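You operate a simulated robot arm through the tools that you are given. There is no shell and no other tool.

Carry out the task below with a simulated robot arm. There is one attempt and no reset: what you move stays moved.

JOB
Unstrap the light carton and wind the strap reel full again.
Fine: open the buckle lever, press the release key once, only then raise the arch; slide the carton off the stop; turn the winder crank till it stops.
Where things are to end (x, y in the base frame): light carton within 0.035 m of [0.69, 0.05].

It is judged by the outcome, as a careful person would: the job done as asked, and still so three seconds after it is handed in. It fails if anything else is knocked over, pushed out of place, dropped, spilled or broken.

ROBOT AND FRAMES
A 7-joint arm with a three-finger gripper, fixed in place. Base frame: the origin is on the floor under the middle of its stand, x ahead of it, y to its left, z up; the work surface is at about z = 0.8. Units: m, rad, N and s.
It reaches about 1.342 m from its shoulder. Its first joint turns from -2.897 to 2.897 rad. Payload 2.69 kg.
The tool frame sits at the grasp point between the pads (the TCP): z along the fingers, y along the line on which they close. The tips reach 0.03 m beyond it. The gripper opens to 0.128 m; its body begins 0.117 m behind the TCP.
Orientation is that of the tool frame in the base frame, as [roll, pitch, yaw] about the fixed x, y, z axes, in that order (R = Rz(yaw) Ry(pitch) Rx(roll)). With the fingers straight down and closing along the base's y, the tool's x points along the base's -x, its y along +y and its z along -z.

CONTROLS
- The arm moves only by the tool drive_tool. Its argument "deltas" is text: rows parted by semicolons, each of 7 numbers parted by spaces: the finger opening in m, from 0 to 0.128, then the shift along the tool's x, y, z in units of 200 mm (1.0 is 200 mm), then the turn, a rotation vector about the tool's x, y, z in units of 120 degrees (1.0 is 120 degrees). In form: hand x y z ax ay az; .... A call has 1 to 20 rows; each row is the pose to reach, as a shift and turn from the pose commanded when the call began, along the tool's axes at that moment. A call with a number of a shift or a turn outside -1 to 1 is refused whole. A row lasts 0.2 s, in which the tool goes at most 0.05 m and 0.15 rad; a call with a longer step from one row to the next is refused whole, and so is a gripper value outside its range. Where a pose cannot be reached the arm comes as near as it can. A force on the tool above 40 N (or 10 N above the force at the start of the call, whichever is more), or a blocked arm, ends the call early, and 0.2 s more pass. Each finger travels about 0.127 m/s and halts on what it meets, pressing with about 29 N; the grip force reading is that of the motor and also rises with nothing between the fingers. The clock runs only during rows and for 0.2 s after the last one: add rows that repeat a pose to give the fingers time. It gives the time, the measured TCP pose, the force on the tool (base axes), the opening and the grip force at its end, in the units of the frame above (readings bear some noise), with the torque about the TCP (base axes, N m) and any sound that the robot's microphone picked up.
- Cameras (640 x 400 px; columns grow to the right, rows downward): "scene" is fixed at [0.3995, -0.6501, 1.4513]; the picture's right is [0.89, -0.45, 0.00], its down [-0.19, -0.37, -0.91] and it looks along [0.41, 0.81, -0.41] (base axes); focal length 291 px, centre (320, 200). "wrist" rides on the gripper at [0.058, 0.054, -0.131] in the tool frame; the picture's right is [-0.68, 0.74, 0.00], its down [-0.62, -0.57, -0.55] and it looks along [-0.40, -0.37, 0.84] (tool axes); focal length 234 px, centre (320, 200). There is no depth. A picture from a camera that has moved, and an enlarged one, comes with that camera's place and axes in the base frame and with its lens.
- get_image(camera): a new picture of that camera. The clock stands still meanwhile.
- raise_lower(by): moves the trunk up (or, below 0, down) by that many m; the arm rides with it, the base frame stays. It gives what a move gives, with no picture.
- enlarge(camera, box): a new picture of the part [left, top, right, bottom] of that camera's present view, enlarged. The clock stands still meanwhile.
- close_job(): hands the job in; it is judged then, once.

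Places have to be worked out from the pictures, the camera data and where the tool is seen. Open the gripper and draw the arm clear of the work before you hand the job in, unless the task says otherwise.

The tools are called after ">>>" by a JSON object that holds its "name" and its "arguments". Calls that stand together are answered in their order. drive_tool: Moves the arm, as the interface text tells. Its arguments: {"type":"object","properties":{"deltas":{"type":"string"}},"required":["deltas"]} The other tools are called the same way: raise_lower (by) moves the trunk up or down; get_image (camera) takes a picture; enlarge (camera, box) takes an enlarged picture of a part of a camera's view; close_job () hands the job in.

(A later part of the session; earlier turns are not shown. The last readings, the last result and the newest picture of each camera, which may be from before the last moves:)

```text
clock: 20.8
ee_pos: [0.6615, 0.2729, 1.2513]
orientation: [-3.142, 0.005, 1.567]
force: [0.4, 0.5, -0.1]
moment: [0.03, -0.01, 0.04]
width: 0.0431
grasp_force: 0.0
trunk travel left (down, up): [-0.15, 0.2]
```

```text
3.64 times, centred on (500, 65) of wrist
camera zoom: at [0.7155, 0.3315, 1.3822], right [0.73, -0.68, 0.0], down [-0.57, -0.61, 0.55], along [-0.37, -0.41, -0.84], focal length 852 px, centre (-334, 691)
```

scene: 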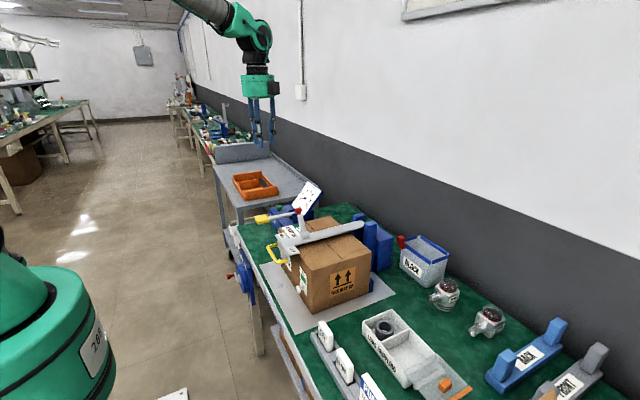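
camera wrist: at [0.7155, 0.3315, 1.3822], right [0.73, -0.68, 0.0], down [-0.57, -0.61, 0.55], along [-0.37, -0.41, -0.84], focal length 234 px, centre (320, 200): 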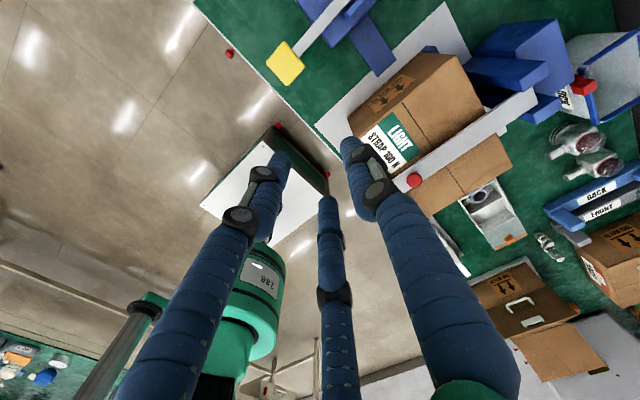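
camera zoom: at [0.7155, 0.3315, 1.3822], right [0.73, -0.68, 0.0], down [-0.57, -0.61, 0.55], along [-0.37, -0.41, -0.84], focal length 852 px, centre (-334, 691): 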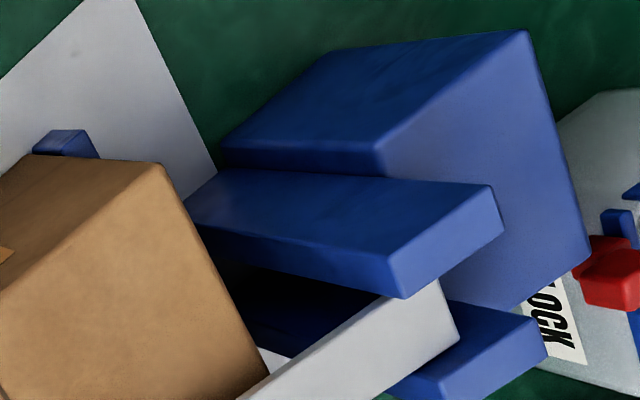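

The carton actually spans y −0.065…0.19, so its centre is at about (0.763, 0.06). The posts stand 3 cm behind it and the hinge is near x≈0.91, z≈0.975. I'll go above and in front of the handle and tilt the fingers 30° forward.

>>> {"name": "drive_tool", "arguments": {"deltas": "0.043 -0.16 -0.1 0 -0.04 0 0; 0.043 -0.32 -0.2 0 -0.08 0 0; 0.043 -0.48 -0.3 0 -0.12 0 0; 0.043 -0.64 -0.4 0 -0.16 0 0; 0.043 -0.8 -0.5 0 -0.2 0 0; 0.043 -0.95 -0.6 0 -0.25 0 0; 0.043 -1.0 -0.6 0.2 -0.25 0 0; 0.043 -1.0 -0.6 0.4 -0.25 0 0; 0.043 -1.0 -0.6 0.4 -0.25 0 0"}}

>>> {"name": "get_image", "arguments": {"camera": "wrist"}}

>>> {"name": "enlarge", "arguments": {"camera": "scene", "box": [200, 100, 360, 260]}}

```text
clock: 22.8
ee_pos: [0.5446, 0.0714, 1.1719]
orientation: [2.614, 0.003, 1.569]
force: [0.1, -0.2, -0.6]
moment: [0.02, 0.04, -0.01]
width: 0.043
grasp_force: 0.0
trunk travel left (down, up): [-0.15, 0.2]
```

```text
taken
camera wrist: at [0.5245, 0.1323, 1.3108], right [0.64, -0.68, 0.37], down [-0.77, -0.61, 0.19], along [0.1, -0.41, -0.91], focal length 234 px, centre (320, 200)
```

wrist: 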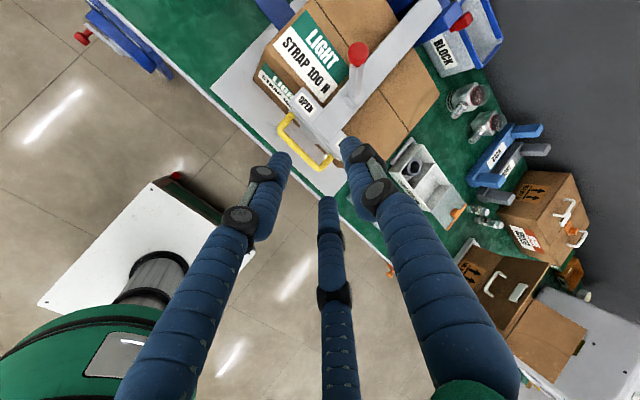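

```text
2.50 times, centred on (280, 180) of scene
camera zoom: at [0.3995, -0.6501, 1.4513], right [0.89, -0.45, 0.0], down [-0.19, -0.37, -0.91], along [0.41, 0.81, -0.41], focal length 728 px, centre (420, 250)
```

zoom: 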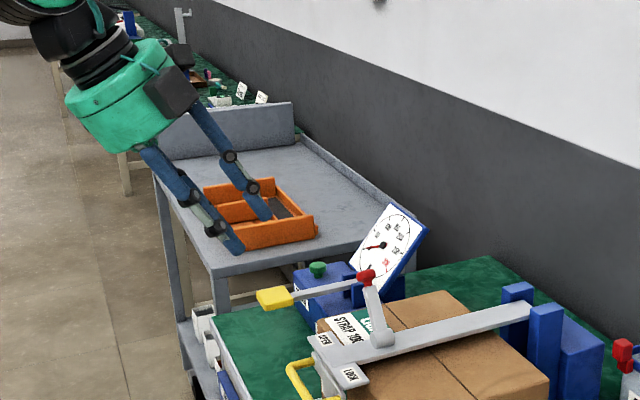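

The tilt is right and the handle is in view. I'll zoom to refine the bar's position before the final approach.

>>> {"name": "enlarge", "arguments": {"camera": "wrist", "box": [250, 70, 390, 190]}}

```text
3.33 times, centred on (320, 130) of wrist
camera zoom: at [0.5245, 0.1323, 1.3108], right [0.64, -0.68, 0.37], down [-0.77, -0.61, 0.19], along [0.1, -0.41, -0.91], focal length 781 px, centre (320, 433)
```

zoom: 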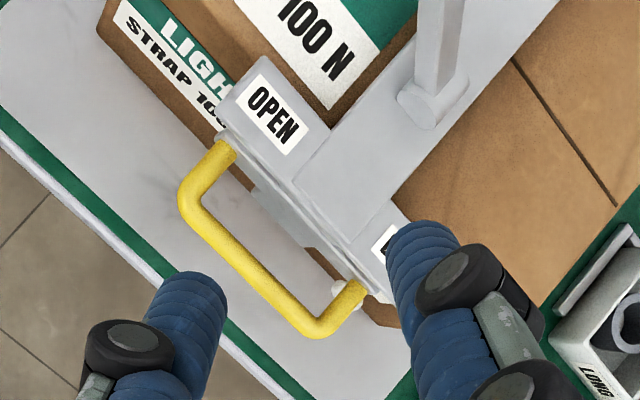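

The bar triangulates to about (0.597, 0.056, 0.952). I'll approach along the finger direction and stop 5 cm short to check the alignment of the single finger with the gap behind the bar.

>>> {"name": "drive_tool", "arguments": {"deltas": "0.043 -0.02 -0.09 0.195 0 0 0; 0.043 -0.04 -0.18 0.39 0 0 0; 0.043 -0.06 -0.27 0.585 0 0 0; 0.043 -0.077 -0.366 0.78 0 0 0; 0.043 -0.077 -0.366 0.78 0 0 0"}}

>>> {"name": "enlarge", "arguments": {"camera": "wrist", "box": [230, 70, 410, 210]}}

>>> {"name": "enlarge", "arguments": {"camera": "scene", "box": [240, 190, 340, 270]}}

```text
clock: 24.0
ee_pos: [0.5571, 0.0548, 1.0016]
orientation: [2.618, 0.002, 1.568]
force: [-0.3, -0.4, 0.7]
moment: [0.01, 0.03, 0.02]
width: 0.0429
grasp_force: 0.1
trunk travel left (down, up): [-0.15, 0.2]
```

```text
2.86 times, centred on (320, 140) of wrist
camera zoom: at [0.538, 0.1135, 1.1411], right [0.64, -0.68, 0.37], down [-0.77, -0.61, 0.19], along [0.1, -0.41, -0.91], focal length 669 px, centre (320, 371)
```

zoom: 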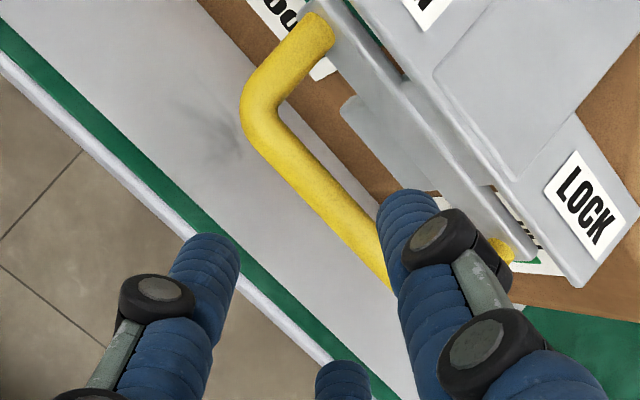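

```text
5.00 times, centred on (290, 230) of scene
camera zoom: at [0.3995, -0.6501, 1.4513], right [0.89, -0.45, 0.0], down [-0.19, -0.37, -0.91], along [0.41, 0.81, -0.41], focal length 1455 px, centre (470, 50)
```

zoom: 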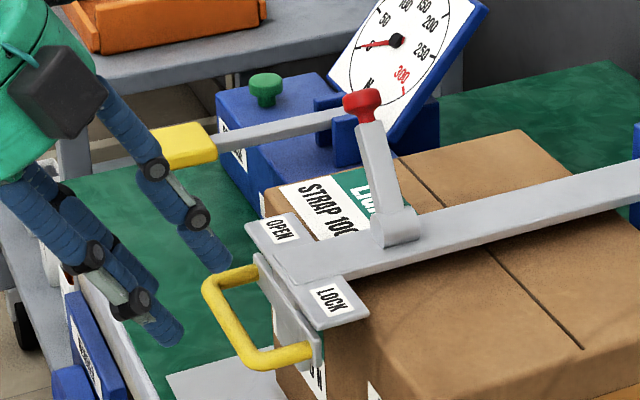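

The single finger is lined up above the gap behind the bar. I'll advance 3 cm along the fingers and check again before fully engaging.

>>> {"name": "drive_tool", "arguments": {"deltas": "0.043 0.005 0 0.05 0 0 0; 0.043 0.005 0.005 0.1 0 0 0; 0.043 0.005 0.005 0.15 0 0 0; 0.043 0.005 0.005 0.15 0 0 0"}}

>>> {"name": "enlarge", "arguments": {"camera": "wrist", "box": [230, 90, 410, 220]}}

>>> {"name": "enlarge", "arguments": {"camera": "scene", "box": [255, 220, 315, 270]}}

```text
clock: 25.0
ee_pos: [0.5721, 0.0551, 0.9768]
orientation: [2.615, 0.004, 1.569]
force: [0.3, 0.2, -0.3]
moment: [-0.02, -0.02, 0.03]
width: 0.0429
grasp_force: 0.1
trunk travel left (down, up): [-0.15, 0.2]
```

```text
3.08 times, centred on (320, 155) of wrist
camera zoom: at [0.5543, 0.1152, 1.1161], right [0.64, -0.68, 0.37], down [-0.77, -0.61, 0.19], along [0.1, -0.41, -0.91], focal length 720 px, centre (320, 338)
```

zoom: 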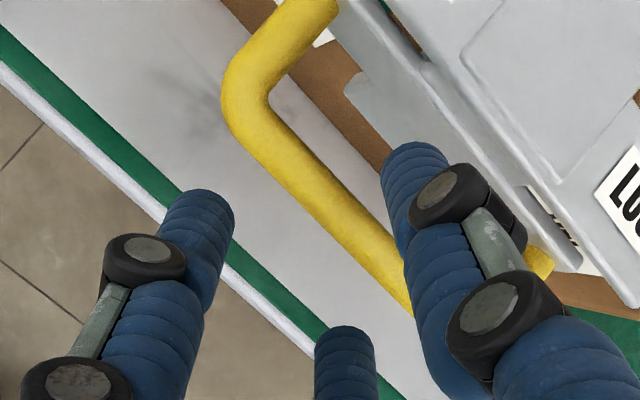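

```text
8.00 times, centred on (285, 245) of scene
camera zoom: at [0.3995, -0.6501, 1.4513], right [0.89, -0.45, 0.0], down [-0.19, -0.37, -0.91], along [0.41, 0.81, -0.41], focal length 2328 px, centre (600, -160)
```

zoom: 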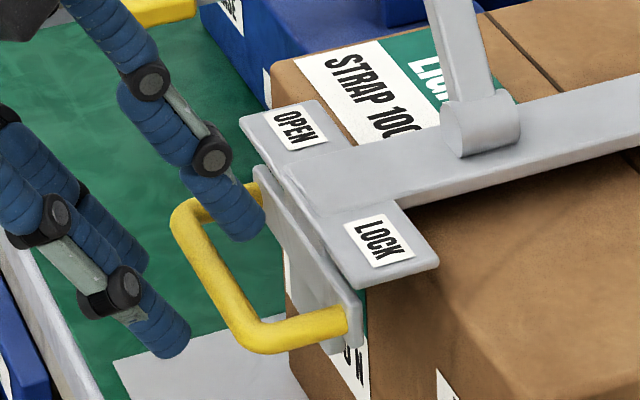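

The single finger's tip is in the gap (about 19 mm behind the bar axis) and the other two are in front, so clearances look fine. I'll advance another 2 cm and then close on the bar.

>>> {"name": "drive_tool", "arguments": {"deltas": "0.043 0 0 0.04 0 0 0; 0.043 0 0 0.07 0 0 0; 0.043 0 0 0.1 0 0 0; 0.043 0 0 0.1 0 0 0"}}

>>> {"name": "enlarge", "arguments": {"camera": "scene", "box": [255, 220, 315, 270]}}

>>> {"name": "enlarge", "arguments": {"camera": "wrist", "box": [230, 90, 410, 220]}}

```text
clock: 26.0
ee_pos: [0.5833, 0.0548, 0.9585]
orientation: [2.616, 0.005, 1.569]
force: [0.5, -0.7, 0.8]
moment: [0.0, 0.02, -0.02]
width: 0.043
grasp_force: 0.1
trunk travel left (down, up): [-0.15, 0.2]
```

```text
8.00 times, centred on (285, 245) of scene
camera zoom: at [0.3995, -0.6501, 1.4513], right [0.89, -0.45, 0.0], down [-0.19, -0.37, -0.91], along [0.41, 0.81, -0.41], focal length 2328 px, centre (600, -160)
```

zoom: 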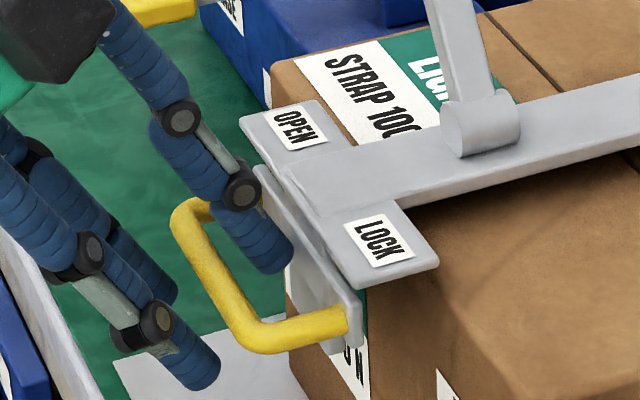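

```text
3.08 times, centred on (320, 155) of wrist
camera zoom: at [0.5644, 0.1155, 1.0984], right [0.64, -0.68, 0.37], down [-0.77, -0.61, 0.19], along [0.1, -0.41, -0.91], focal length 720 px, centre (320, 338)
```

zoom: 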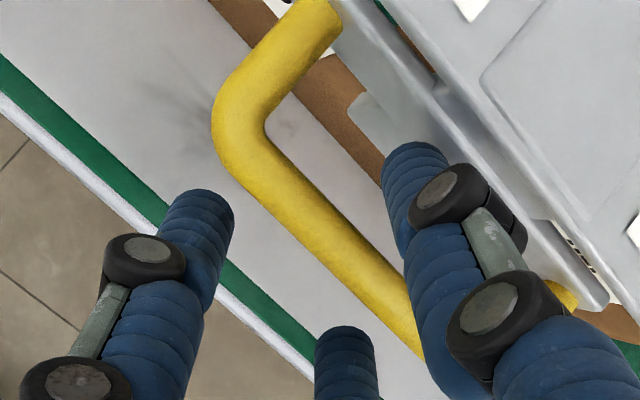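

The finger is in the gap without contact, with the bar about 6 mm toward it from the tool axis. I'll close while shifting the tool 6 mm so the bar is centred, then grip.

>>> {"name": "drive_tool", "arguments": {"deltas": "0.036 0 0.015 0 0 0 0; 0.03 0 0.03 0 0 0 0; 0.022 0 0.03 0 0 0 0; 0.01 0 0.03 0 0 0 0; 0 0 0.03 0 0 0 0; 0 0 0.03 0 0 0 0"}}

>>> {"name": "enlarge", "arguments": {"camera": "scene", "box": [255, 220, 315, 270]}}

>>> {"name": "enlarge", "arguments": {"camera": "wrist", "box": [230, 90, 410, 220]}}

```text
clock: 27.4
ee_pos: [0.5882, 0.0549, 0.9618]
orientation: [2.618, 0.002, 1.567]
force: [-5.7, 0.1, -3.7]
moment: [-0.07, 0.1, 0.0]
width: 0.0183
grasp_force: 43.5
trunk travel left (down, up): [-0.15, 0.2]
```

```text
8.00 times, centred on (285, 245) of scene
camera zoom: at [0.3995, -0.6501, 1.4513], right [0.89, -0.45, 0.0], down [-0.19, -0.37, -0.91], along [0.41, 0.81, -0.41], focal length 2328 px, centre (600, -160)
```

zoom: 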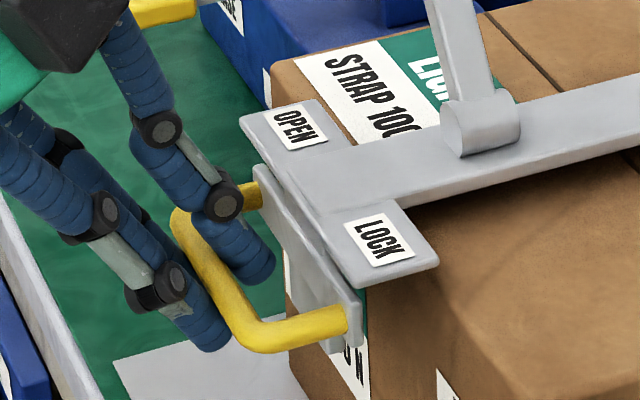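

```text
3.08 times, centred on (320, 155) of wrist
camera zoom: at [0.5688, 0.1155, 1.101], right [0.64, -0.68, 0.37], down [-0.77, -0.61, 0.19], along [0.1, -0.41, -0.91], focal length 720 px, centre (320, 338)
```

zoom: 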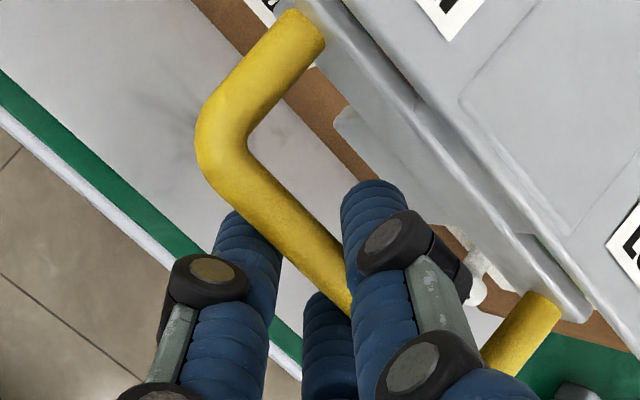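

The handle is gripped (width 18 mm, grip force present). Now I'll lift along the hinge arc, the first 10° slowly, watching the force.

>>> {"name": "drive_tool", "arguments": {"deltas": "0 0 0.03 -0.06 0 0 0; 0 0 0.065 -0.121 0 0 0; 0 0 0.103 -0.179 0 0 0; 0 0 0.143 -0.236 0 0 0"}}

>>> {"name": "enlarge", "arguments": {"camera": "scene", "box": [250, 190, 390, 290]}}

```text
clock: 28.4
ee_pos: [0.5886, 0.0569, 1.0161]
orientation: [2.618, 0.004, 1.569]
force: [-23.9, -8.6, -1.3]
moment: [-0.28, 0.31, -0.17]
width: 0.0183
grasp_force: 43.4
trunk travel left (down, up): [-0.15, 0.2]
```

```text
4.00 times, centred on (320, 240) of scene
camera zoom: at [0.3995, -0.6501, 1.4513], right [0.89, -0.45, 0.0], down [-0.19, -0.37, -0.91], along [0.41, 0.81, -0.41], focal length 1164 px, centre (320, 40)
```

zoom: 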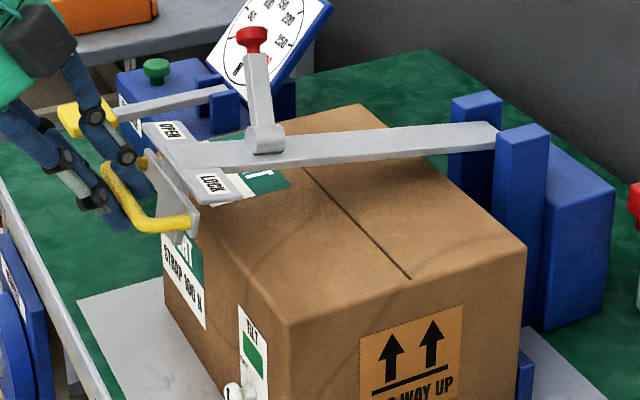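

The arch is rising, but it pushes back about 24 N in −x, so my path is slightly too far toward +x. I'll ease back 3 mm and read the force to calibrate.

>>> {"name": "drive_tool", "arguments": {"deltas": "0 0 -0.013 -0.0075 0 0 0; 0 0 -0.013 -0.0075 0 0 0"}}

```text
clock: 29.0
ee_pos: [0.5879, 0.0555, 1.0175]
orientation: [2.613, 0.002, 1.57]
force: [1.4, -17.0, -1.7]
moment: [-0.43, -0.03, -0.2]
width: 0.0182
grasp_force: 43.5
trunk travel left (down, up): [-0.15, 0.2]
```

That zeroed the x force (about 8 N/mm) and puts the hinge near z≈0.98. There's 17 N in −y, so I'll shift 2 mm to −y and carry on along the corrected arc to about 25°.

>>> {"name": "drive_tool", "arguments": {"deltas": "0 -0.01 0.039 -0.051 0 0 0; 0 -0.01 0.079 -0.101 0 0 0; 0 -0.01 0.125 -0.1535 0 0 0; 0 -0.01 0.1735 -0.2037 0 0 0; 0 -0.01 0.224 -0.252 0 0 0; 0 -0.01 0.277 -0.298 0 0 0"}}

>>> {"name": "enlarge", "arguments": {"camera": "scene", "box": [250, 160, 400, 290]}}

```text
clock: 30.4
ee_pos: [0.6046, 0.055, 1.0951]
orientation: [2.615, 0.003, 1.569]
force: [3.2, 15.4, -7.7]
moment: [0.33, 0.02, 0.19]
width: 0.018
grasp_force: 43.4
trunk travel left (down, up): [-0.15, 0.2]
```

```text
3.08 times, centred on (325, 225) of scene
camera zoom: at [0.3995, -0.6501, 1.4513], right [0.89, -0.45, 0.0], down [-0.19, -0.37, -0.91], along [0.41, 0.81, -0.41], focal length 895 px, centre (305, 123)
```

zoom: 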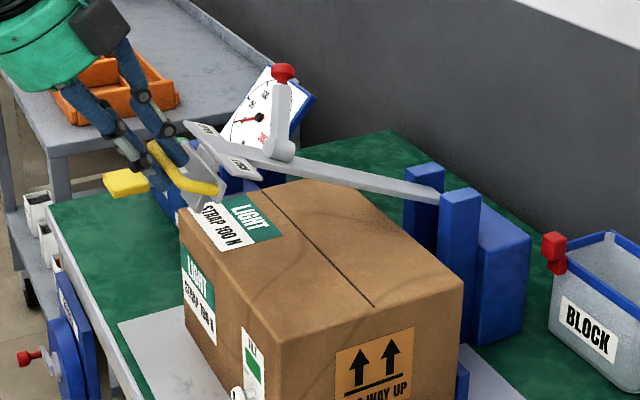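

The arch is following at about 25° with small forces, and the y force has flipped sign, so I'll centre y by +1 mm. I'll continue the arc to about 50°.

>>> {"name": "drive_tool", "arguments": {"deltas": "0 0.005 0.055 -0.043 0 0 0; 0 0.005 0.111 -0.0845 0 0 0; 0 0.005 0.17 -0.123 0 0 0; 0 0.005 0.23 -0.1595 0 0 0; 0 0.005 0.291 -0.192 0 0 0; 0 0.005 0.3535 -0.223 0 0 0; 0 0.005 0.418 -0.251 0 0 0; 0 0.005 0.483 -0.2765 0 0 0; 0 0.005 0.55 -0.299 0 0 0; 0 0.005 0.617 -0.3185 0 0 0"}}

>>> {"name": "enlarge", "arguments": {"camera": "scene", "box": [250, 130, 400, 290]}}

```text
clock: 32.6
ee_pos: [0.6798, 0.0564, 1.2148]
orientation: [2.617, 0.003, 1.567]
force: [-1.8, 0.5, -0.9]
moment: [-0.11, 0.05, -0.09]
width: 0.0182
grasp_force: 43.4
trunk travel left (down, up): [-0.15, 0.2]
```

```text
2.50 times, centred on (325, 210) of scene
camera zoom: at [0.3995, -0.6501, 1.4513], right [0.89, -0.45, 0.0], down [-0.19, -0.37, -0.91], along [0.41, 0.81, -0.41], focal length 728 px, centre (308, 175)
```

zoom: 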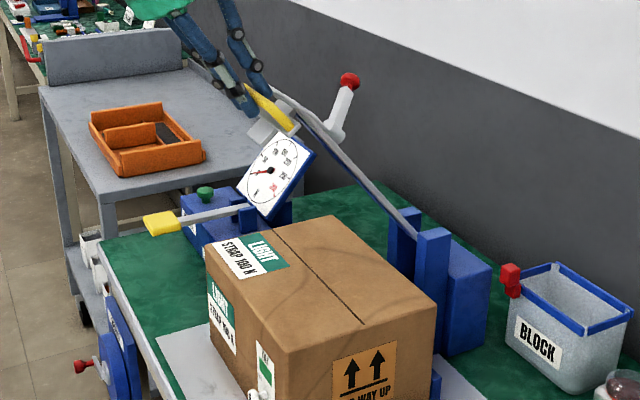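

Forces are near zero at about 50°. I'll continue the arc to about 80°.

>>> {"name": "drive_tool", "arguments": {"deltas": "0 0 0.068 -0.016 0 0 0; 0 0 0.137 -0.0295 0 0 0; 0 0 0.206 -0.039 0 0 0; 0 0 0.276 -0.047 0 0 0; 0 0 0.345 -0.051 0 0 0; 0 0 0.415 -0.053 0 0 0; 0 0 0.485 -0.051 0 0 0; 0 0 0.555 -0.0465 0 0 0; 0 0 0.624 -0.038 0 0 0; 0 0 0.6935 -0.028 0 0 0; 0 0 0.762 -0.013 0 0 0; 0 0 0.83 0.003 0 0 0"}}

>>> {"name": "get_image", "arguments": {"camera": "scene"}}

```text
clock: 35.2
ee_pos: [0.8244, 0.055, 1.2966]
orientation: [2.614, 0.003, 1.569]
force: [-0.5, 2.2, -1.1]
moment: [0.35, -0.02, 0.19]
width: 0.0186
grasp_force: 43.9
trunk travel left (down, up): [-0.15, 0.2]
```

```text
taken
```

scene: 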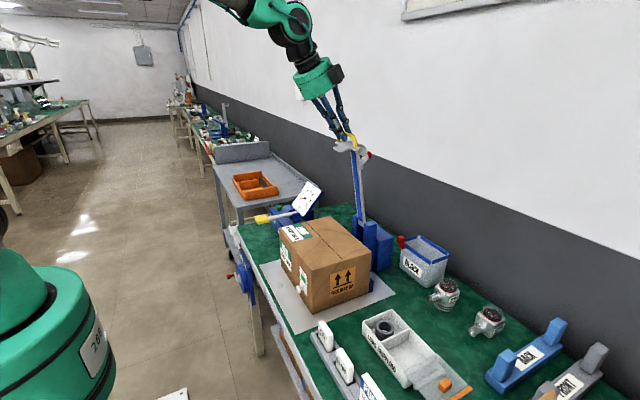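

The arch is at about 80° and the grip is calm. I'll move on past vertical until I meet its stop or reach about 100°.

>>> {"name": "drive_tool", "arguments": {"deltas": "0 0 0.066 0.02 0 0 0; 0 0 0.133 0.0425 0 0 0; 0 0 0.198 0.068 0 0 0; 0 0 0.262 0.0965 0 0 0; 0 0 0.325 0.128 0 0 0; 0 0 0.386 0.1615 0 0 0; 0 0 0.446 0.198 0 0 0; 0 0 0.504 0.237 0 0 0"}}

>>> {"name": "enlarge", "arguments": {"camera": "scene", "box": [290, 40, 430, 280]}}

```text
clock: 35.6
ee_pos: [0.8248, 0.0549, 1.2968]
orientation: [2.625, 0.003, 1.568]
force: [-32.4, 1.4, 11.6]
moment: [0.13, 0.32, 0.09]
width: 0.0183
grasp_force: 43.6
trunk travel left (down, up): [-0.15, 0.2]
stopped in row 1: the force on the tool passed its limit at 55 N (the readings are from after the stop); the commanded pose is now the measured one
```

```text
1.67 times, centred on (360, 160) of scene
camera zoom: at [0.3995, -0.6501, 1.4513], right [0.89, -0.45, 0.0], down [-0.19, -0.37, -0.91], along [0.41, 0.81, -0.41], focal length 485 px, centre (253, 267)
```

zoom: 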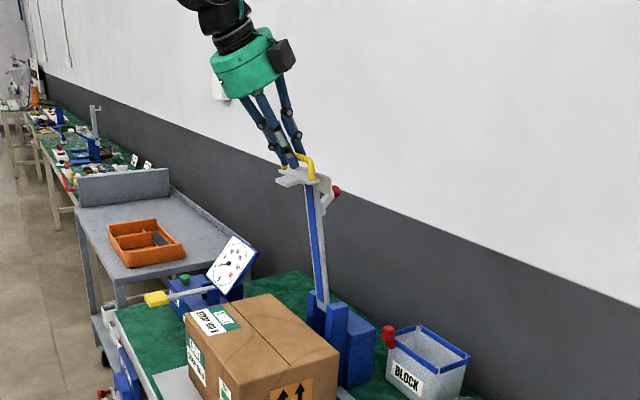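

The arch met a hard stop at about 80° (tangential reaction). I'll relieve the load by 4 mm, then open just enough to keep the bar caged and see whether the arch stays up.

>>> {"name": "drive_tool", "arguments": {"deltas": "0 0 -0.0195 -0.0055 0 0 0; 0 0 -0.0195 -0.0055 0 0 0; 0.03 0 -0.0195 -0.0055 0 0 0; 0.03 0 -0.0195 -0.0055 0 0 0"}}

>>> {"name": "enlarge", "arguments": {"camera": "wrist", "box": [220, 90, 420, 230]}}

>>> {"name": "enlarge", "arguments": {"camera": "scene", "box": [310, 90, 400, 180]}}

```text
clock: 36.6
ee_pos: [0.8238, 0.0556, 1.2923]
orientation: [2.628, 0.003, 1.571]
force: [-0.9, 0.3, 1.9]
moment: [-0.01, -0.03, -0.03]
width: 0.0299
grasp_force: 0.1
trunk travel left (down, up): [-0.15, 0.2]
```

```text
2.86 times, centred on (320, 160) of wrist
camera zoom: at [0.8063, 0.116, 1.4323], right [0.64, -0.68, 0.36], down [-0.76, -0.61, 0.2], along [0.09, -0.41, -0.91], focal length 669 px, centre (320, 314)
```

zoom: 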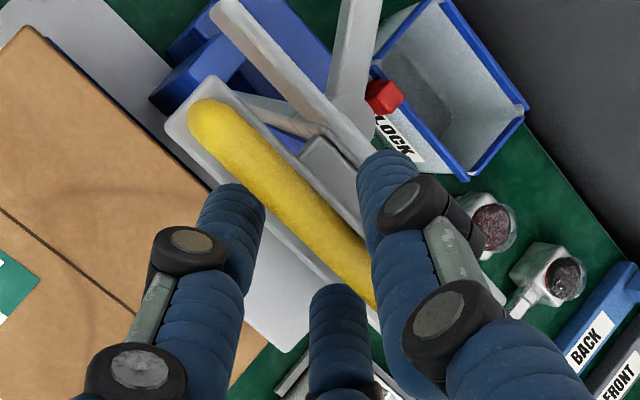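

```text
4.44 times, centred on (355, 135) of scene
camera zoom: at [0.3995, -0.6501, 1.4513], right [0.89, -0.45, 0.0], down [-0.19, -0.37, -0.91], along [0.41, 0.81, -0.41], focal length 1293 px, centre (164, 489)
```

zoom: 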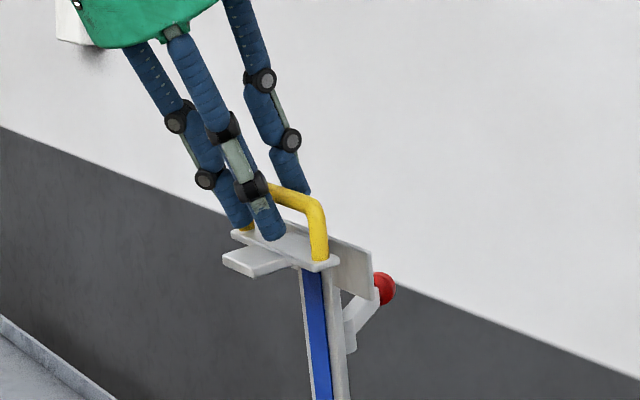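

With the fingers loosened the force is near zero and the bar sits free between them. I'll open a bit more, wait, and check that it doesn't drift.

>>> {"name": "drive_tool", "arguments": {"deltas": "0.045 0 0 0 0 0 0; 0.06 0 0 0 0 0 0; 0.06 0 0 0 0 0 0; 0.06 0 0 0 0 0 0; 0.06 0 0 0 0 0 0; 0.06 0 0 0 0 0 0"}}

>>> {"name": "enlarge", "arguments": {"camera": "scene", "box": [310, 90, 400, 180]}}

>>> {"name": "enlarge", "arguments": {"camera": "wrist", "box": [220, 90, 420, 230]}}

```text
clock: 38.0
ee_pos: [0.824, 0.0562, 1.2929]
orientation: [2.628, 0.004, 1.569]
force: [0.3, 0.2, 0.1]
moment: [-0.06, 0.02, -0.03]
width: 0.0603
grasp_force: 0.1
trunk travel left (down, up): [-0.15, 0.2]
```

```text
4.44 times, centred on (355, 135) of scene
camera zoom: at [0.3995, -0.6501, 1.4513], right [0.89, -0.45, 0.0], down [-0.19, -0.37, -0.91], along [0.41, 0.81, -0.41], focal length 1293 px, centre (164, 489)
```

zoom: 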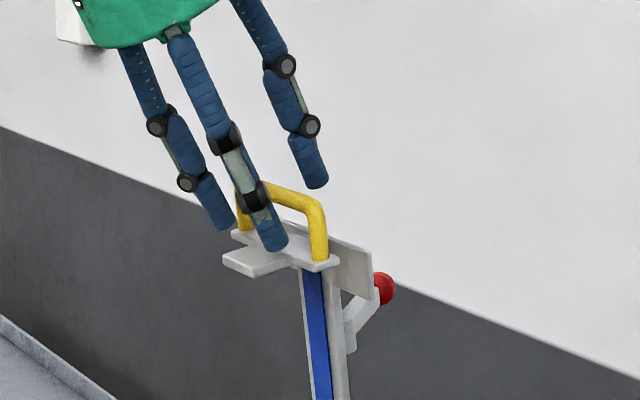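

```text
2.86 times, centred on (320, 160) of wrist
camera zoom: at [0.8068, 0.1161, 1.4323], right [0.64, -0.68, 0.36], down [-0.76, -0.61, 0.2], along [0.09, -0.41, -0.91], focal length 669 px, centre (320, 314)
```

zoom: 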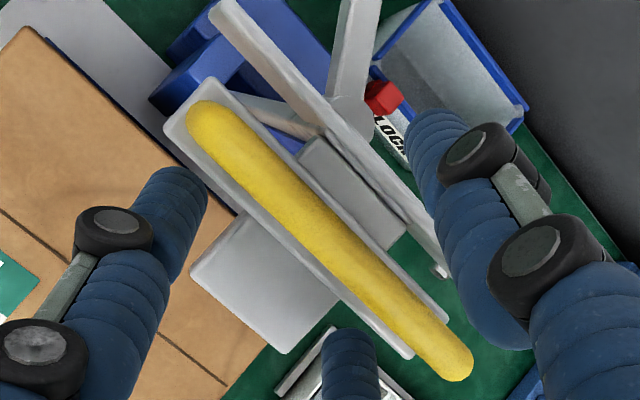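

The arch stays up by itself against its stop. I'll withdraw the fingers straight back along their own axis.

>>> {"name": "drive_tool", "arguments": {"deltas": "0.06 0 0 -0.1 0 0 0; 0.06 0 0 -0.25 0 0 0; 0.06 0 0 -0.45 0 0 0; 0.06 0 0 -0.5 0 0 0"}}

>>> {"name": "get_image", "arguments": {"camera": "wrist"}}

>>> {"name": "enlarge", "arguments": {"camera": "scene", "box": [250, 60, 450, 320]}}

```text
clock: 39.0
ee_pos: [0.7731, 0.0564, 1.3819]
orientation: [2.627, 0.004, 1.569]
force: [-0.5, -0.2, 0.8]
moment: [0.0, -0.01, -0.01]
width: 0.0599
grasp_force: 0.1
trunk travel left (down, up): [-0.15, 0.2]
```

```text
taken
camera wrist: at [0.7563, 0.1169, 1.5213], right [0.64, -0.68, 0.36], down [-0.76, -0.61, 0.2], along [0.09, -0.41, -0.91], focal length 234 px, centre (320, 200)
```

wrist: 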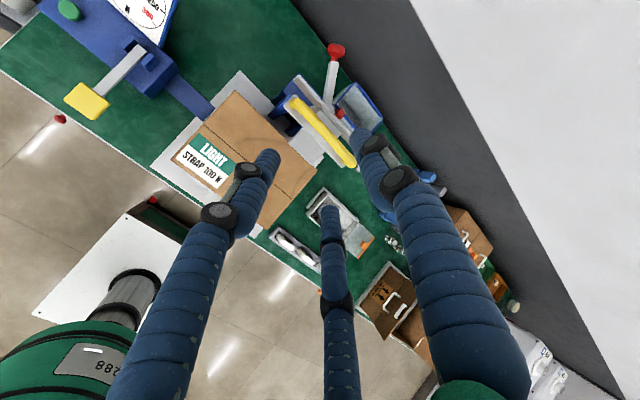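

```text
1.54 times, centred on (350, 190) of scene
camera zoom: at [0.3995, -0.6501, 1.4513], right [0.89, -0.45, 0.0], down [-0.19, -0.37, -0.91], along [0.41, 0.81, -0.41], focal length 448 px, centre (274, 215)
```

zoom: 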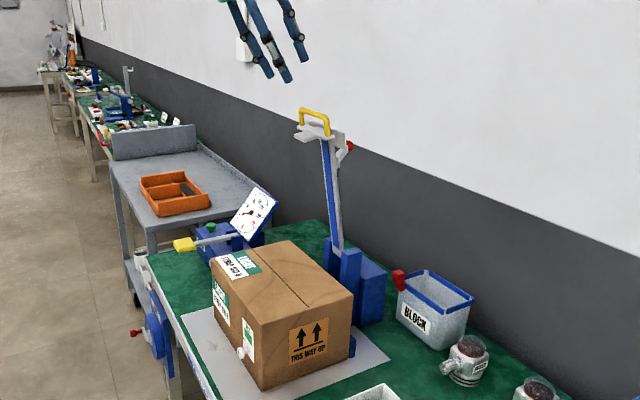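

The arch stands alone at its stop. Next I'll straighten the tool, close the fingers and move toward +y, to get to the back (+x) side of the carton from beside the raised arch.

>>> {"name": "drive_tool", "arguments": {"deltas": "0.04 0.19 0 0 0.05 0 0; 0.02 0.38 0 0 0.1 0 0; 0 0.57 0 0 0.15 0 0; 0 0.76 0 0 0.2 0 0; 0 0.95 0 0 0.245 0 0; 0 0.95 0 0 0.245 0 0"}}

>>> {"name": "drive_tool", "arguments": {"deltas": "0 0 0.06 0 0 0 -0.0625; 0 0 0.12 0 0 0 -0.125; 0 0 0.18 0 0 0 -0.1875; 0 0 0.24 0 0 0 -0.25; 0 0 0.3 0 0 0 -0.3125; 0 0 0.36 0 0 0 -0.375; 0 0 0.42 0 0 0 -0.4375; 0 0 0.48 0 0 0 -0.5; 0 0 0.54 0 0 0 -0.5625; 0 0 0.56 0 0 0 -0.625; 0 0 0.56 0 0 0 -0.6875; 0 0 0.56 0 0 0 -0.75; 0 0 0.56 0 0 0 -0.75"}}

>>> {"name": "get_image", "arguments": {"camera": "wrist"}}

```text
clock: 40.4
ee_pos: [0.7751, 0.2465, 1.3808]
orientation: [-3.141, 0.004, 1.57]
force: [-0.1, 0.6, -0.1]
moment: [-0.06, 0.04, 0.03]
width: 0.0022
grasp_force: 29.0
trunk travel left (down, up): [-0.15, 0.2]
```

```text
clock: 43.2
ee_pos: [0.8866, 0.2465, 1.3789]
orientation: [-3.137, 0.001, -3.141]
force: [0.7, 0.8, 0.8]
moment: [0.01, -0.01, 0.01]
width: 0.0023
grasp_force: 29.1
trunk travel left (down, up): [-0.15, 0.2]
```

```text
taken
camera wrist: at [0.829, 0.301, 1.5098], right [0.68, 0.74, 0.0], down [0.61, -0.56, 0.55], along [0.4, -0.37, -0.83], focal length 234 px, centre (320, 200)
```

wrist: 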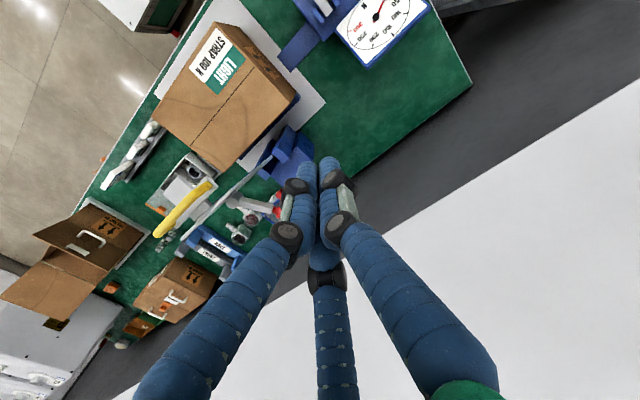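

I'm now at +y of the posts with the fingers closed and vertical. I'll zoom into the gap between carton and posts.

>>> {"name": "enlarge", "arguments": {"camera": "wrist", "box": [200, 40, 340, 200]}}

>>> {"name": "enlarge", "arguments": {"camera": "scene", "box": [340, 200, 420, 310]}}

```text
2.50 times, centred on (270, 120) of wrist
camera zoom: at [0.829, 0.301, 1.5098], right [0.68, 0.74, 0.0], down [0.61, -0.56, 0.55], along [0.4, -0.37, -0.83], focal length 585 px, centre (445, 400)
```

zoom: 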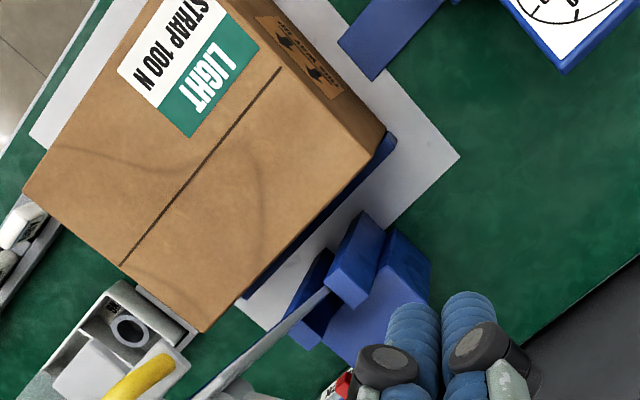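

```text
3.64 times, centred on (380, 255) of scene
camera zoom: at [0.3995, -0.6501, 1.4513], right [0.89, -0.45, 0.0], down [-0.19, -0.37, -0.91], along [0.41, 0.81, -0.41], focal length 1058 px, centre (102, 0)
```

zoom: 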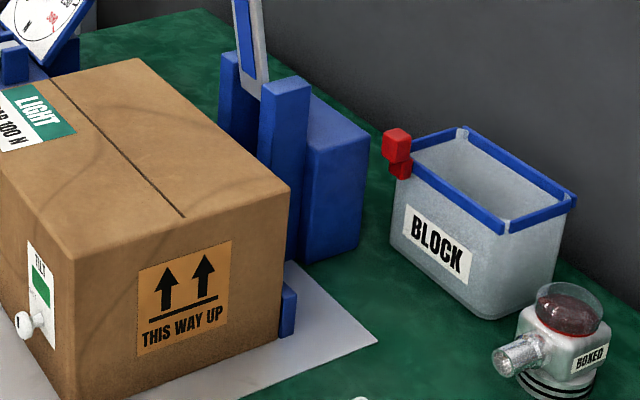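

The stop is a low blue rail (up to z≈0.86) along the whole back face, so I must push above it. I'll tilt the fingers 30° (leaning the body away from the arch) and descend beside the arch to a check height.

>>> {"name": "drive_tool", "arguments": {"deltas": "0 -0.005 -0.05 0.18 0.05 0 0; 0 -0.01 -0.1 0.36 0.1 0 0; 0 -0.01 -0.16 0.54 0.15 0 0; 0 -0.01 -0.22 0.72 0.2 0 0; 0 -0.01 -0.28 0.895 0.25 0 0; 0 -0.01 -0.28 0.895 0.25 0 0"}}

>>> {"name": "get_image", "arguments": {"camera": "wrist"}}

>>> {"name": "enlarge", "arguments": {"camera": "scene", "box": [270, 90, 430, 290]}}

```text
clock: 44.6
ee_pos: [0.8908, 0.1888, 1.1995]
orientation: [-2.613, 0.001, 3.14]
force: [-0.1, -0.1, -0.4]
moment: [-0.04, 0.03, -0.01]
width: 0.0022
grasp_force: 28.9
trunk travel left (down, up): [-0.15, 0.2]
```

```text
taken
camera wrist: at [0.8329, 0.3026, 1.2845], right [0.68, 0.63, -0.37], down [0.62, -0.21, 0.76], along [0.4, -0.74, -0.54], focal length 234 px, centre (320, 200)
```

wrist: 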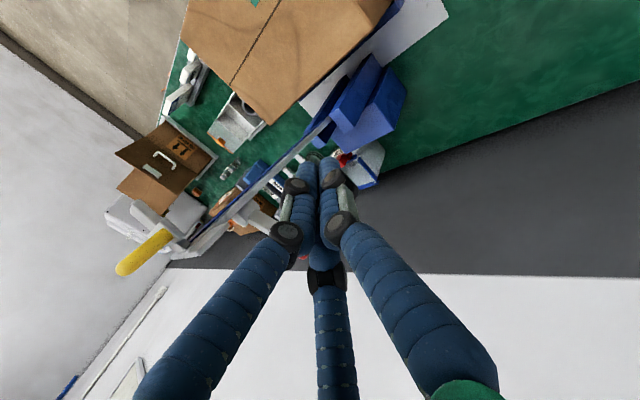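

```text
2.00 times, centred on (350, 190) of scene
camera zoom: at [0.3995, -0.6501, 1.4513], right [0.89, -0.45, 0.0], down [-0.19, -0.37, -0.91], along [0.41, 0.81, -0.41], focal length 582 px, centre (260, 220)
```

zoom: 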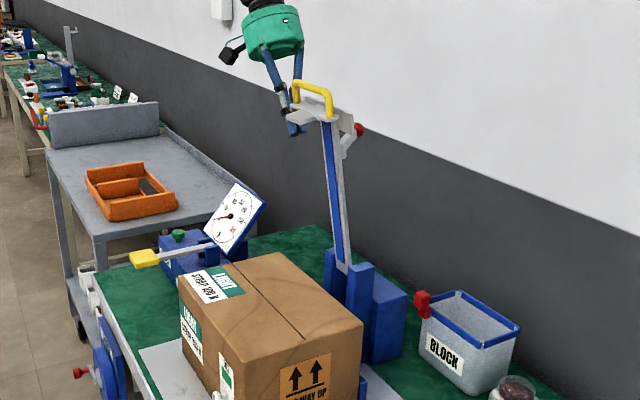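

I'm clear of the arch on its +y side. I'll descend to just above the carton's top edge, staying behind the back face.

>>> {"name": "drive_tool", "arguments": {"deltas": "0 0.01 0.083 0.17 0 0 0; 0 0.01 0.166 0.34 0 0 0; 0 0.01 0.25 0.51 0 0 0; 0 0.01 0.331 0.675 0 0 0; 0 0.01 0.331 0.675 0 0 0"}}

>>> {"name": "get_image", "arguments": {"camera": "wrist"}}

>>> {"name": "enlarge", "arguments": {"camera": "scene", "box": [270, 130, 430, 290]}}

```text
clock: 45.8
ee_pos: [0.8879, 0.178, 1.0505]
orientation: [-2.615, 0.001, 3.141]
force: [0.0, 0.1, 0.5]
moment: [-0.03, 0.01, 0.0]
width: 0.0024
grasp_force: 28.9
trunk travel left (down, up): [-0.15, 0.2]
```

```text
taken
camera wrist: at [0.8296, 0.2919, 1.1367], right [0.68, 0.64, -0.37], down [0.62, -0.21, 0.76], along [0.4, -0.74, -0.54], focal length 234 px, centre (320, 200)
```

wrist: 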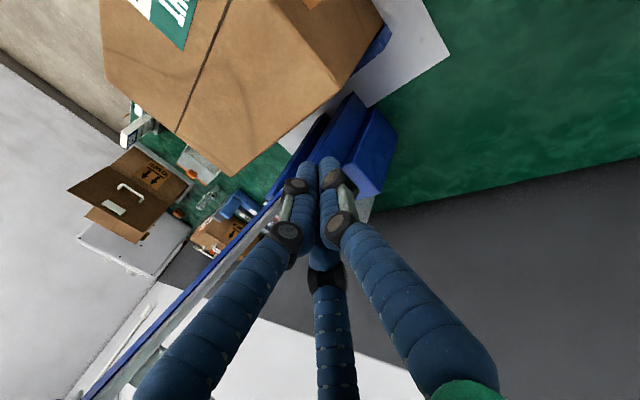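

```text
2.50 times, centred on (350, 210) of scene
camera zoom: at [0.3995, -0.6501, 1.4513], right [0.89, -0.45, 0.0], down [-0.19, -0.37, -0.91], along [0.41, 0.81, -0.41], focal length 728 px, centre (245, 175)
```

zoom: 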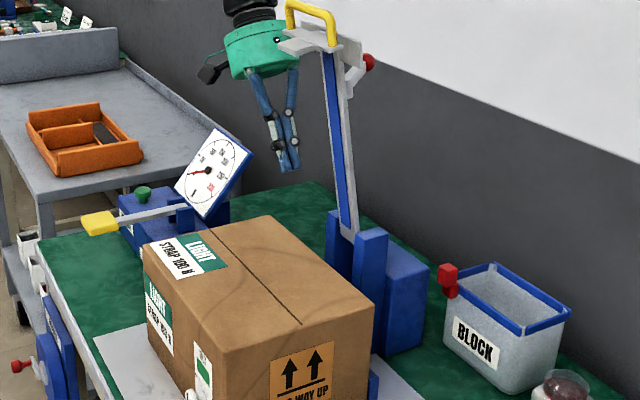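

The back face measures x≈0.861, and the bundle must clear it with its wider knuckles, so I'll shift to x≈0.896. Then I'll lower until the tips are just above the stop rail (tip z≈0.875).

>>> {"name": "drive_tool", "arguments": {"deltas": "0 -0.04 0.06 0.12 0 0 0; 0 -0.04 0.13 0.27 0 0 0; 0 -0.04 0.2 0.42 0 0 0; 0 -0.04 0.26 0.54 0 0 0; 0 -0.04 0.3 0.62 0 0 0; 0 -0.04 0.328 0.68 0 0 0"}}

>>> {"name": "get_image", "arguments": {"camera": "wrist"}}

>>> {"name": "enlarge", "arguments": {"camera": "scene", "box": [270, 150, 430, 310]}}

```text
clock: 47.2
ee_pos: [0.8956, 0.1669, 0.9]
orientation: [-2.614, 0.001, 3.14]
force: [0.2, -0.3, -0.1]
moment: [0.03, 0.02, 0.01]
width: 0.0022
grasp_force: 28.9
trunk travel left (down, up): [-0.15, 0.2]
```

```text
taken
camera wrist: at [0.8369, 0.2798, 0.9862], right [0.68, 0.64, -0.37], down [0.61, -0.21, 0.76], along [0.4, -0.74, -0.54], focal length 234 px, centre (320, 200)
```

wrist: 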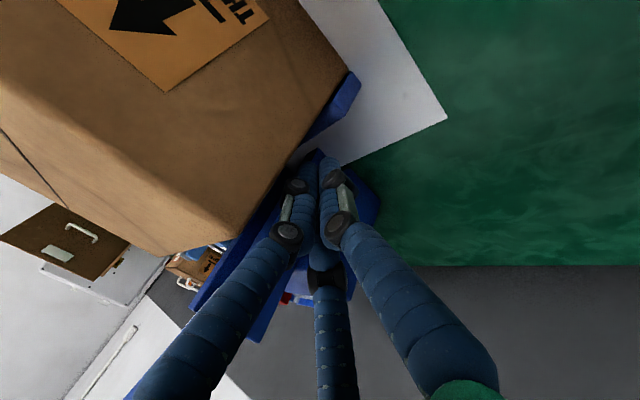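

```text
2.50 times, centred on (350, 230) of scene
camera zoom: at [0.3995, -0.6501, 1.4513], right [0.89, -0.45, 0.0], down [-0.19, -0.37, -0.91], along [0.41, 0.81, -0.41], focal length 728 px, centre (245, 125)
```

zoom: 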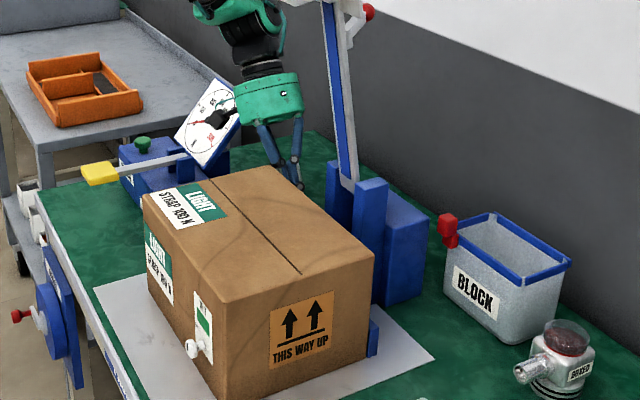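

The bundle is behind the carton's back face near its +y end, above the stop rail. I'll push gently toward −x by about 4.5 cm of tool travel.

>>> {"name": "drive_tool", "arguments": {"deltas": "0 0.05 0 0 0 0 0; 0 0.08 0 0 0 0 0; 0 0.11 0 0 0 0 0; 0 0.14 0 0 0 0 0; 0 0.17 0 0 0 0 0; 0 0.2 0 0 0 0 0; 0 0.23 0 0 0 0 0"}}

>>> {"name": "get_image", "arguments": {"camera": "wrist"}}

>>> {"name": "enlarge", "arguments": {"camera": "scene", "box": [250, 170, 430, 330]}}

```text
clock: 48.8
ee_pos: [0.8489, 0.1662, 0.8996]
orientation: [-2.614, 0.0, 3.14]
force: [-0.1, 3.5, 3.3]
moment: [-0.12, 0.06, -0.04]
width: 0.0022
grasp_force: 28.3
trunk travel left (down, up): [-0.15, 0.2]
```

```text
taken
camera wrist: at [0.7911, 0.2799, 0.9857], right [0.68, 0.64, -0.37], down [0.62, -0.21, 0.76], along [0.4, -0.74, -0.54], focal length 234 px, centre (320, 200)
```

wrist: 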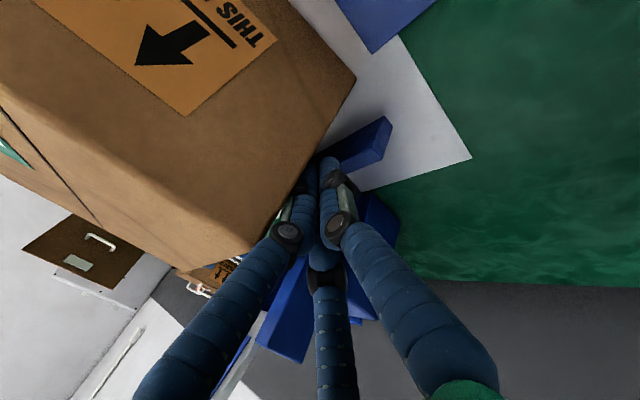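

```text
2.50 times, centred on (340, 250) of scene
camera zoom: at [0.3995, -0.6501, 1.4513], right [0.89, -0.45, 0.0], down [-0.19, -0.37, -0.91], along [0.41, 0.81, -0.41], focal length 728 px, centre (270, 75)
```

zoom: 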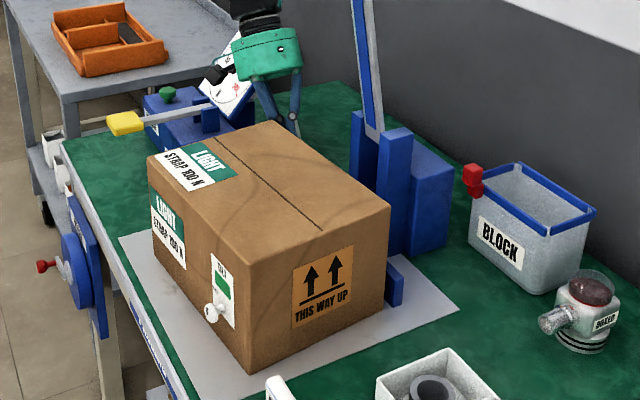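

The carton slid and turned about 7°, with its centre now near (0.734, 0.05). Next I need to push the −y end, so I'll back off 1 cm and rise out beside the arch.

>>> {"name": "drive_tool", "arguments": {"deltas": "0 -0.06 0 0 0 0 0; 0 -0.06 -0.1 -0.17 0 0 0; 0 -0.06 -0.2 -0.34 0 0 0; 0 -0.06 -0.3 -0.51 0 0 0; 0 -0.06 -0.4 -0.69 0 0 0; 0 -0.06 -0.5 -0.86 0 0 0; 0 -0.06 -0.55 -0.95 0 0 0"}}

>>> {"name": "get_image", "arguments": {"camera": "wrist"}}

>>> {"name": "get_image", "arguments": {"camera": "scene"}}

```text
clock: 50.4
ee_pos: [0.8613, 0.1686, 1.1209]
orientation: [-2.616, 0.0, 3.139]
force: [0.2, 0.1, -0.1]
moment: [0.01, -0.02, -0.02]
width: 0.0021
grasp_force: 29.2
trunk travel left (down, up): [-0.15, 0.2]
```

```text
taken
camera wrist: at [0.8033, 0.2808, 1.2065], right [0.68, 0.64, -0.37], down [0.61, -0.21, 0.76], along [0.4, -0.74, -0.54], focal length 234 px, centre (320, 200)
```

wrist: 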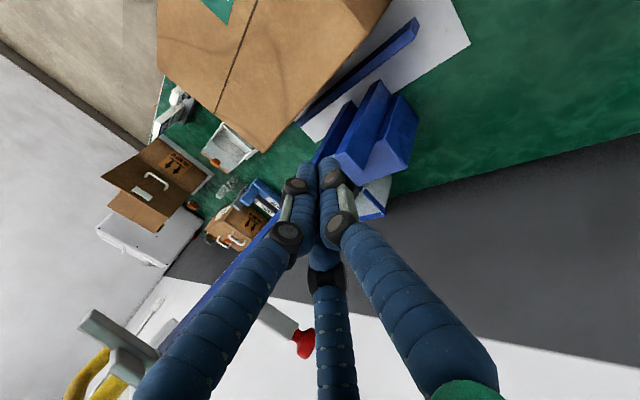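

```text
taken
```

scene: 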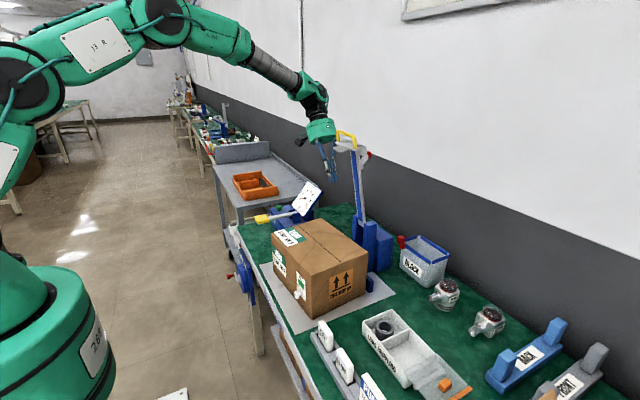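

I'm out above the carton. I'll swing around in front of the raised arch to the −y side: first back to −x while straightening the tool.

>>> {"name": "drive_tool", "arguments": {"deltas": "0 0.2 -0.04 -0.07 -0.05 0 0; 0 0.4 -0.08 -0.14 -0.1 0 0; 0 0.6 -0.12 -0.21 -0.15 0 0; 0 0.8 -0.16 -0.28 -0.2 0 0; 0 1.0 -0.2 -0.345 -0.25 0 0; 0 1.0 -0.2 -0.345 -0.25 0 0"}}

>>> {"name": "drive_tool", "arguments": {"deltas": "0 0.05 -0.2 0 0 0 0; 0 0.1 -0.4 0 0 0 0; 0 0.15 -0.6 0 0 0 0; 0 0.2 -0.8 0 0 0 0; 0 0.2 -1.0 0 0 0 0; 0 0.2 -1.0 0 0 0 0"}}

>>> {"name": "drive_tool", "arguments": {"deltas": "0 0 -0.2 0 -0.05 0 0; 0 0 -0.4 0 -0.1 0 0; 0 0 -0.6 0 -0.15 0 0; 0 0 -0.8 0 -0.2 0 0; 0 0 -0.9 0 -0.25 0 0; 0 0 -0.9 0 -0.25 0 0"}}

>>> {"name": "get_image", "arguments": {"camera": "wrist"}}

>>> {"name": "get_image", "arguments": {"camera": "scene"}}

```text
clock: 51.8
ee_pos: [0.6608, 0.1668, 1.2001]
orientation: [-3.139, 0.001, 3.14]
force: [-0.3, 0.0, 0.8]
moment: [0.05, -0.1, 0.01]
width: 0.002
grasp_force: 29.0
trunk travel left (down, up): [-0.15, 0.2]
```

```text
clock: 53.2
ee_pos: [0.6224, -0.0331, 1.1992]
orientation: [-3.138, -0.001, 3.14]
force: [-0.3, -0.4, 0.1]
moment: [0.09, 0.01, 0.0]
width: 0.0021
grasp_force: 29.1
trunk travel left (down, up): [-0.15, 0.2]
```

```text
clock: 54.6
ee_pos: [0.6213, -0.2125, 1.2001]
orientation: [2.62, 0.002, 3.139]
force: [0.4, -0.3, 0.1]
moment: [0.03, 0.03, -0.01]
width: 0.0024
grasp_force: 28.8
trunk travel left (down, up): [-0.15, 0.2]
```

```text
taken
camera wrist: at [0.5629, -0.2297, 1.3407], right [0.68, 0.64, 0.37], down [0.61, -0.77, 0.19], along [0.41, 0.09, -0.91], focal length 234 px, centre (320, 200)
```

wrist: 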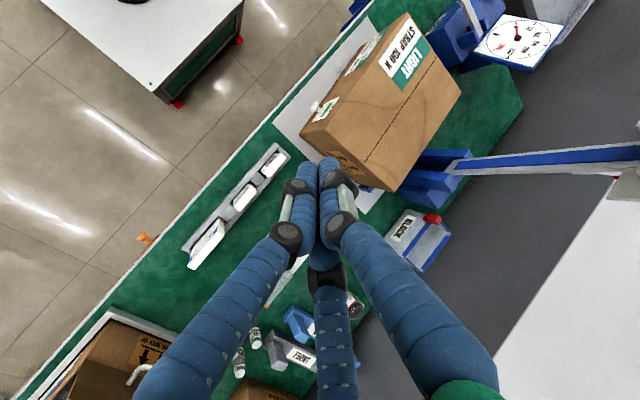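

```text
taken
```

scene: 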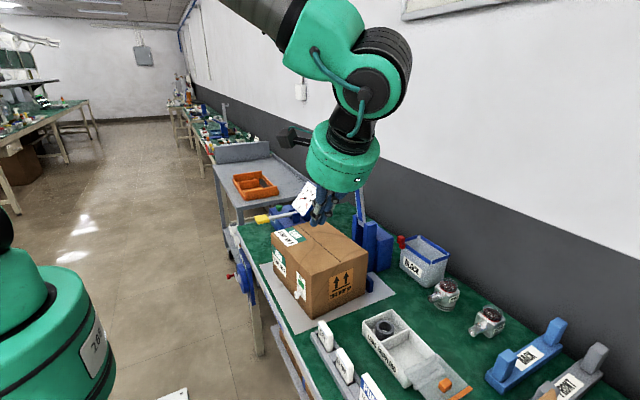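

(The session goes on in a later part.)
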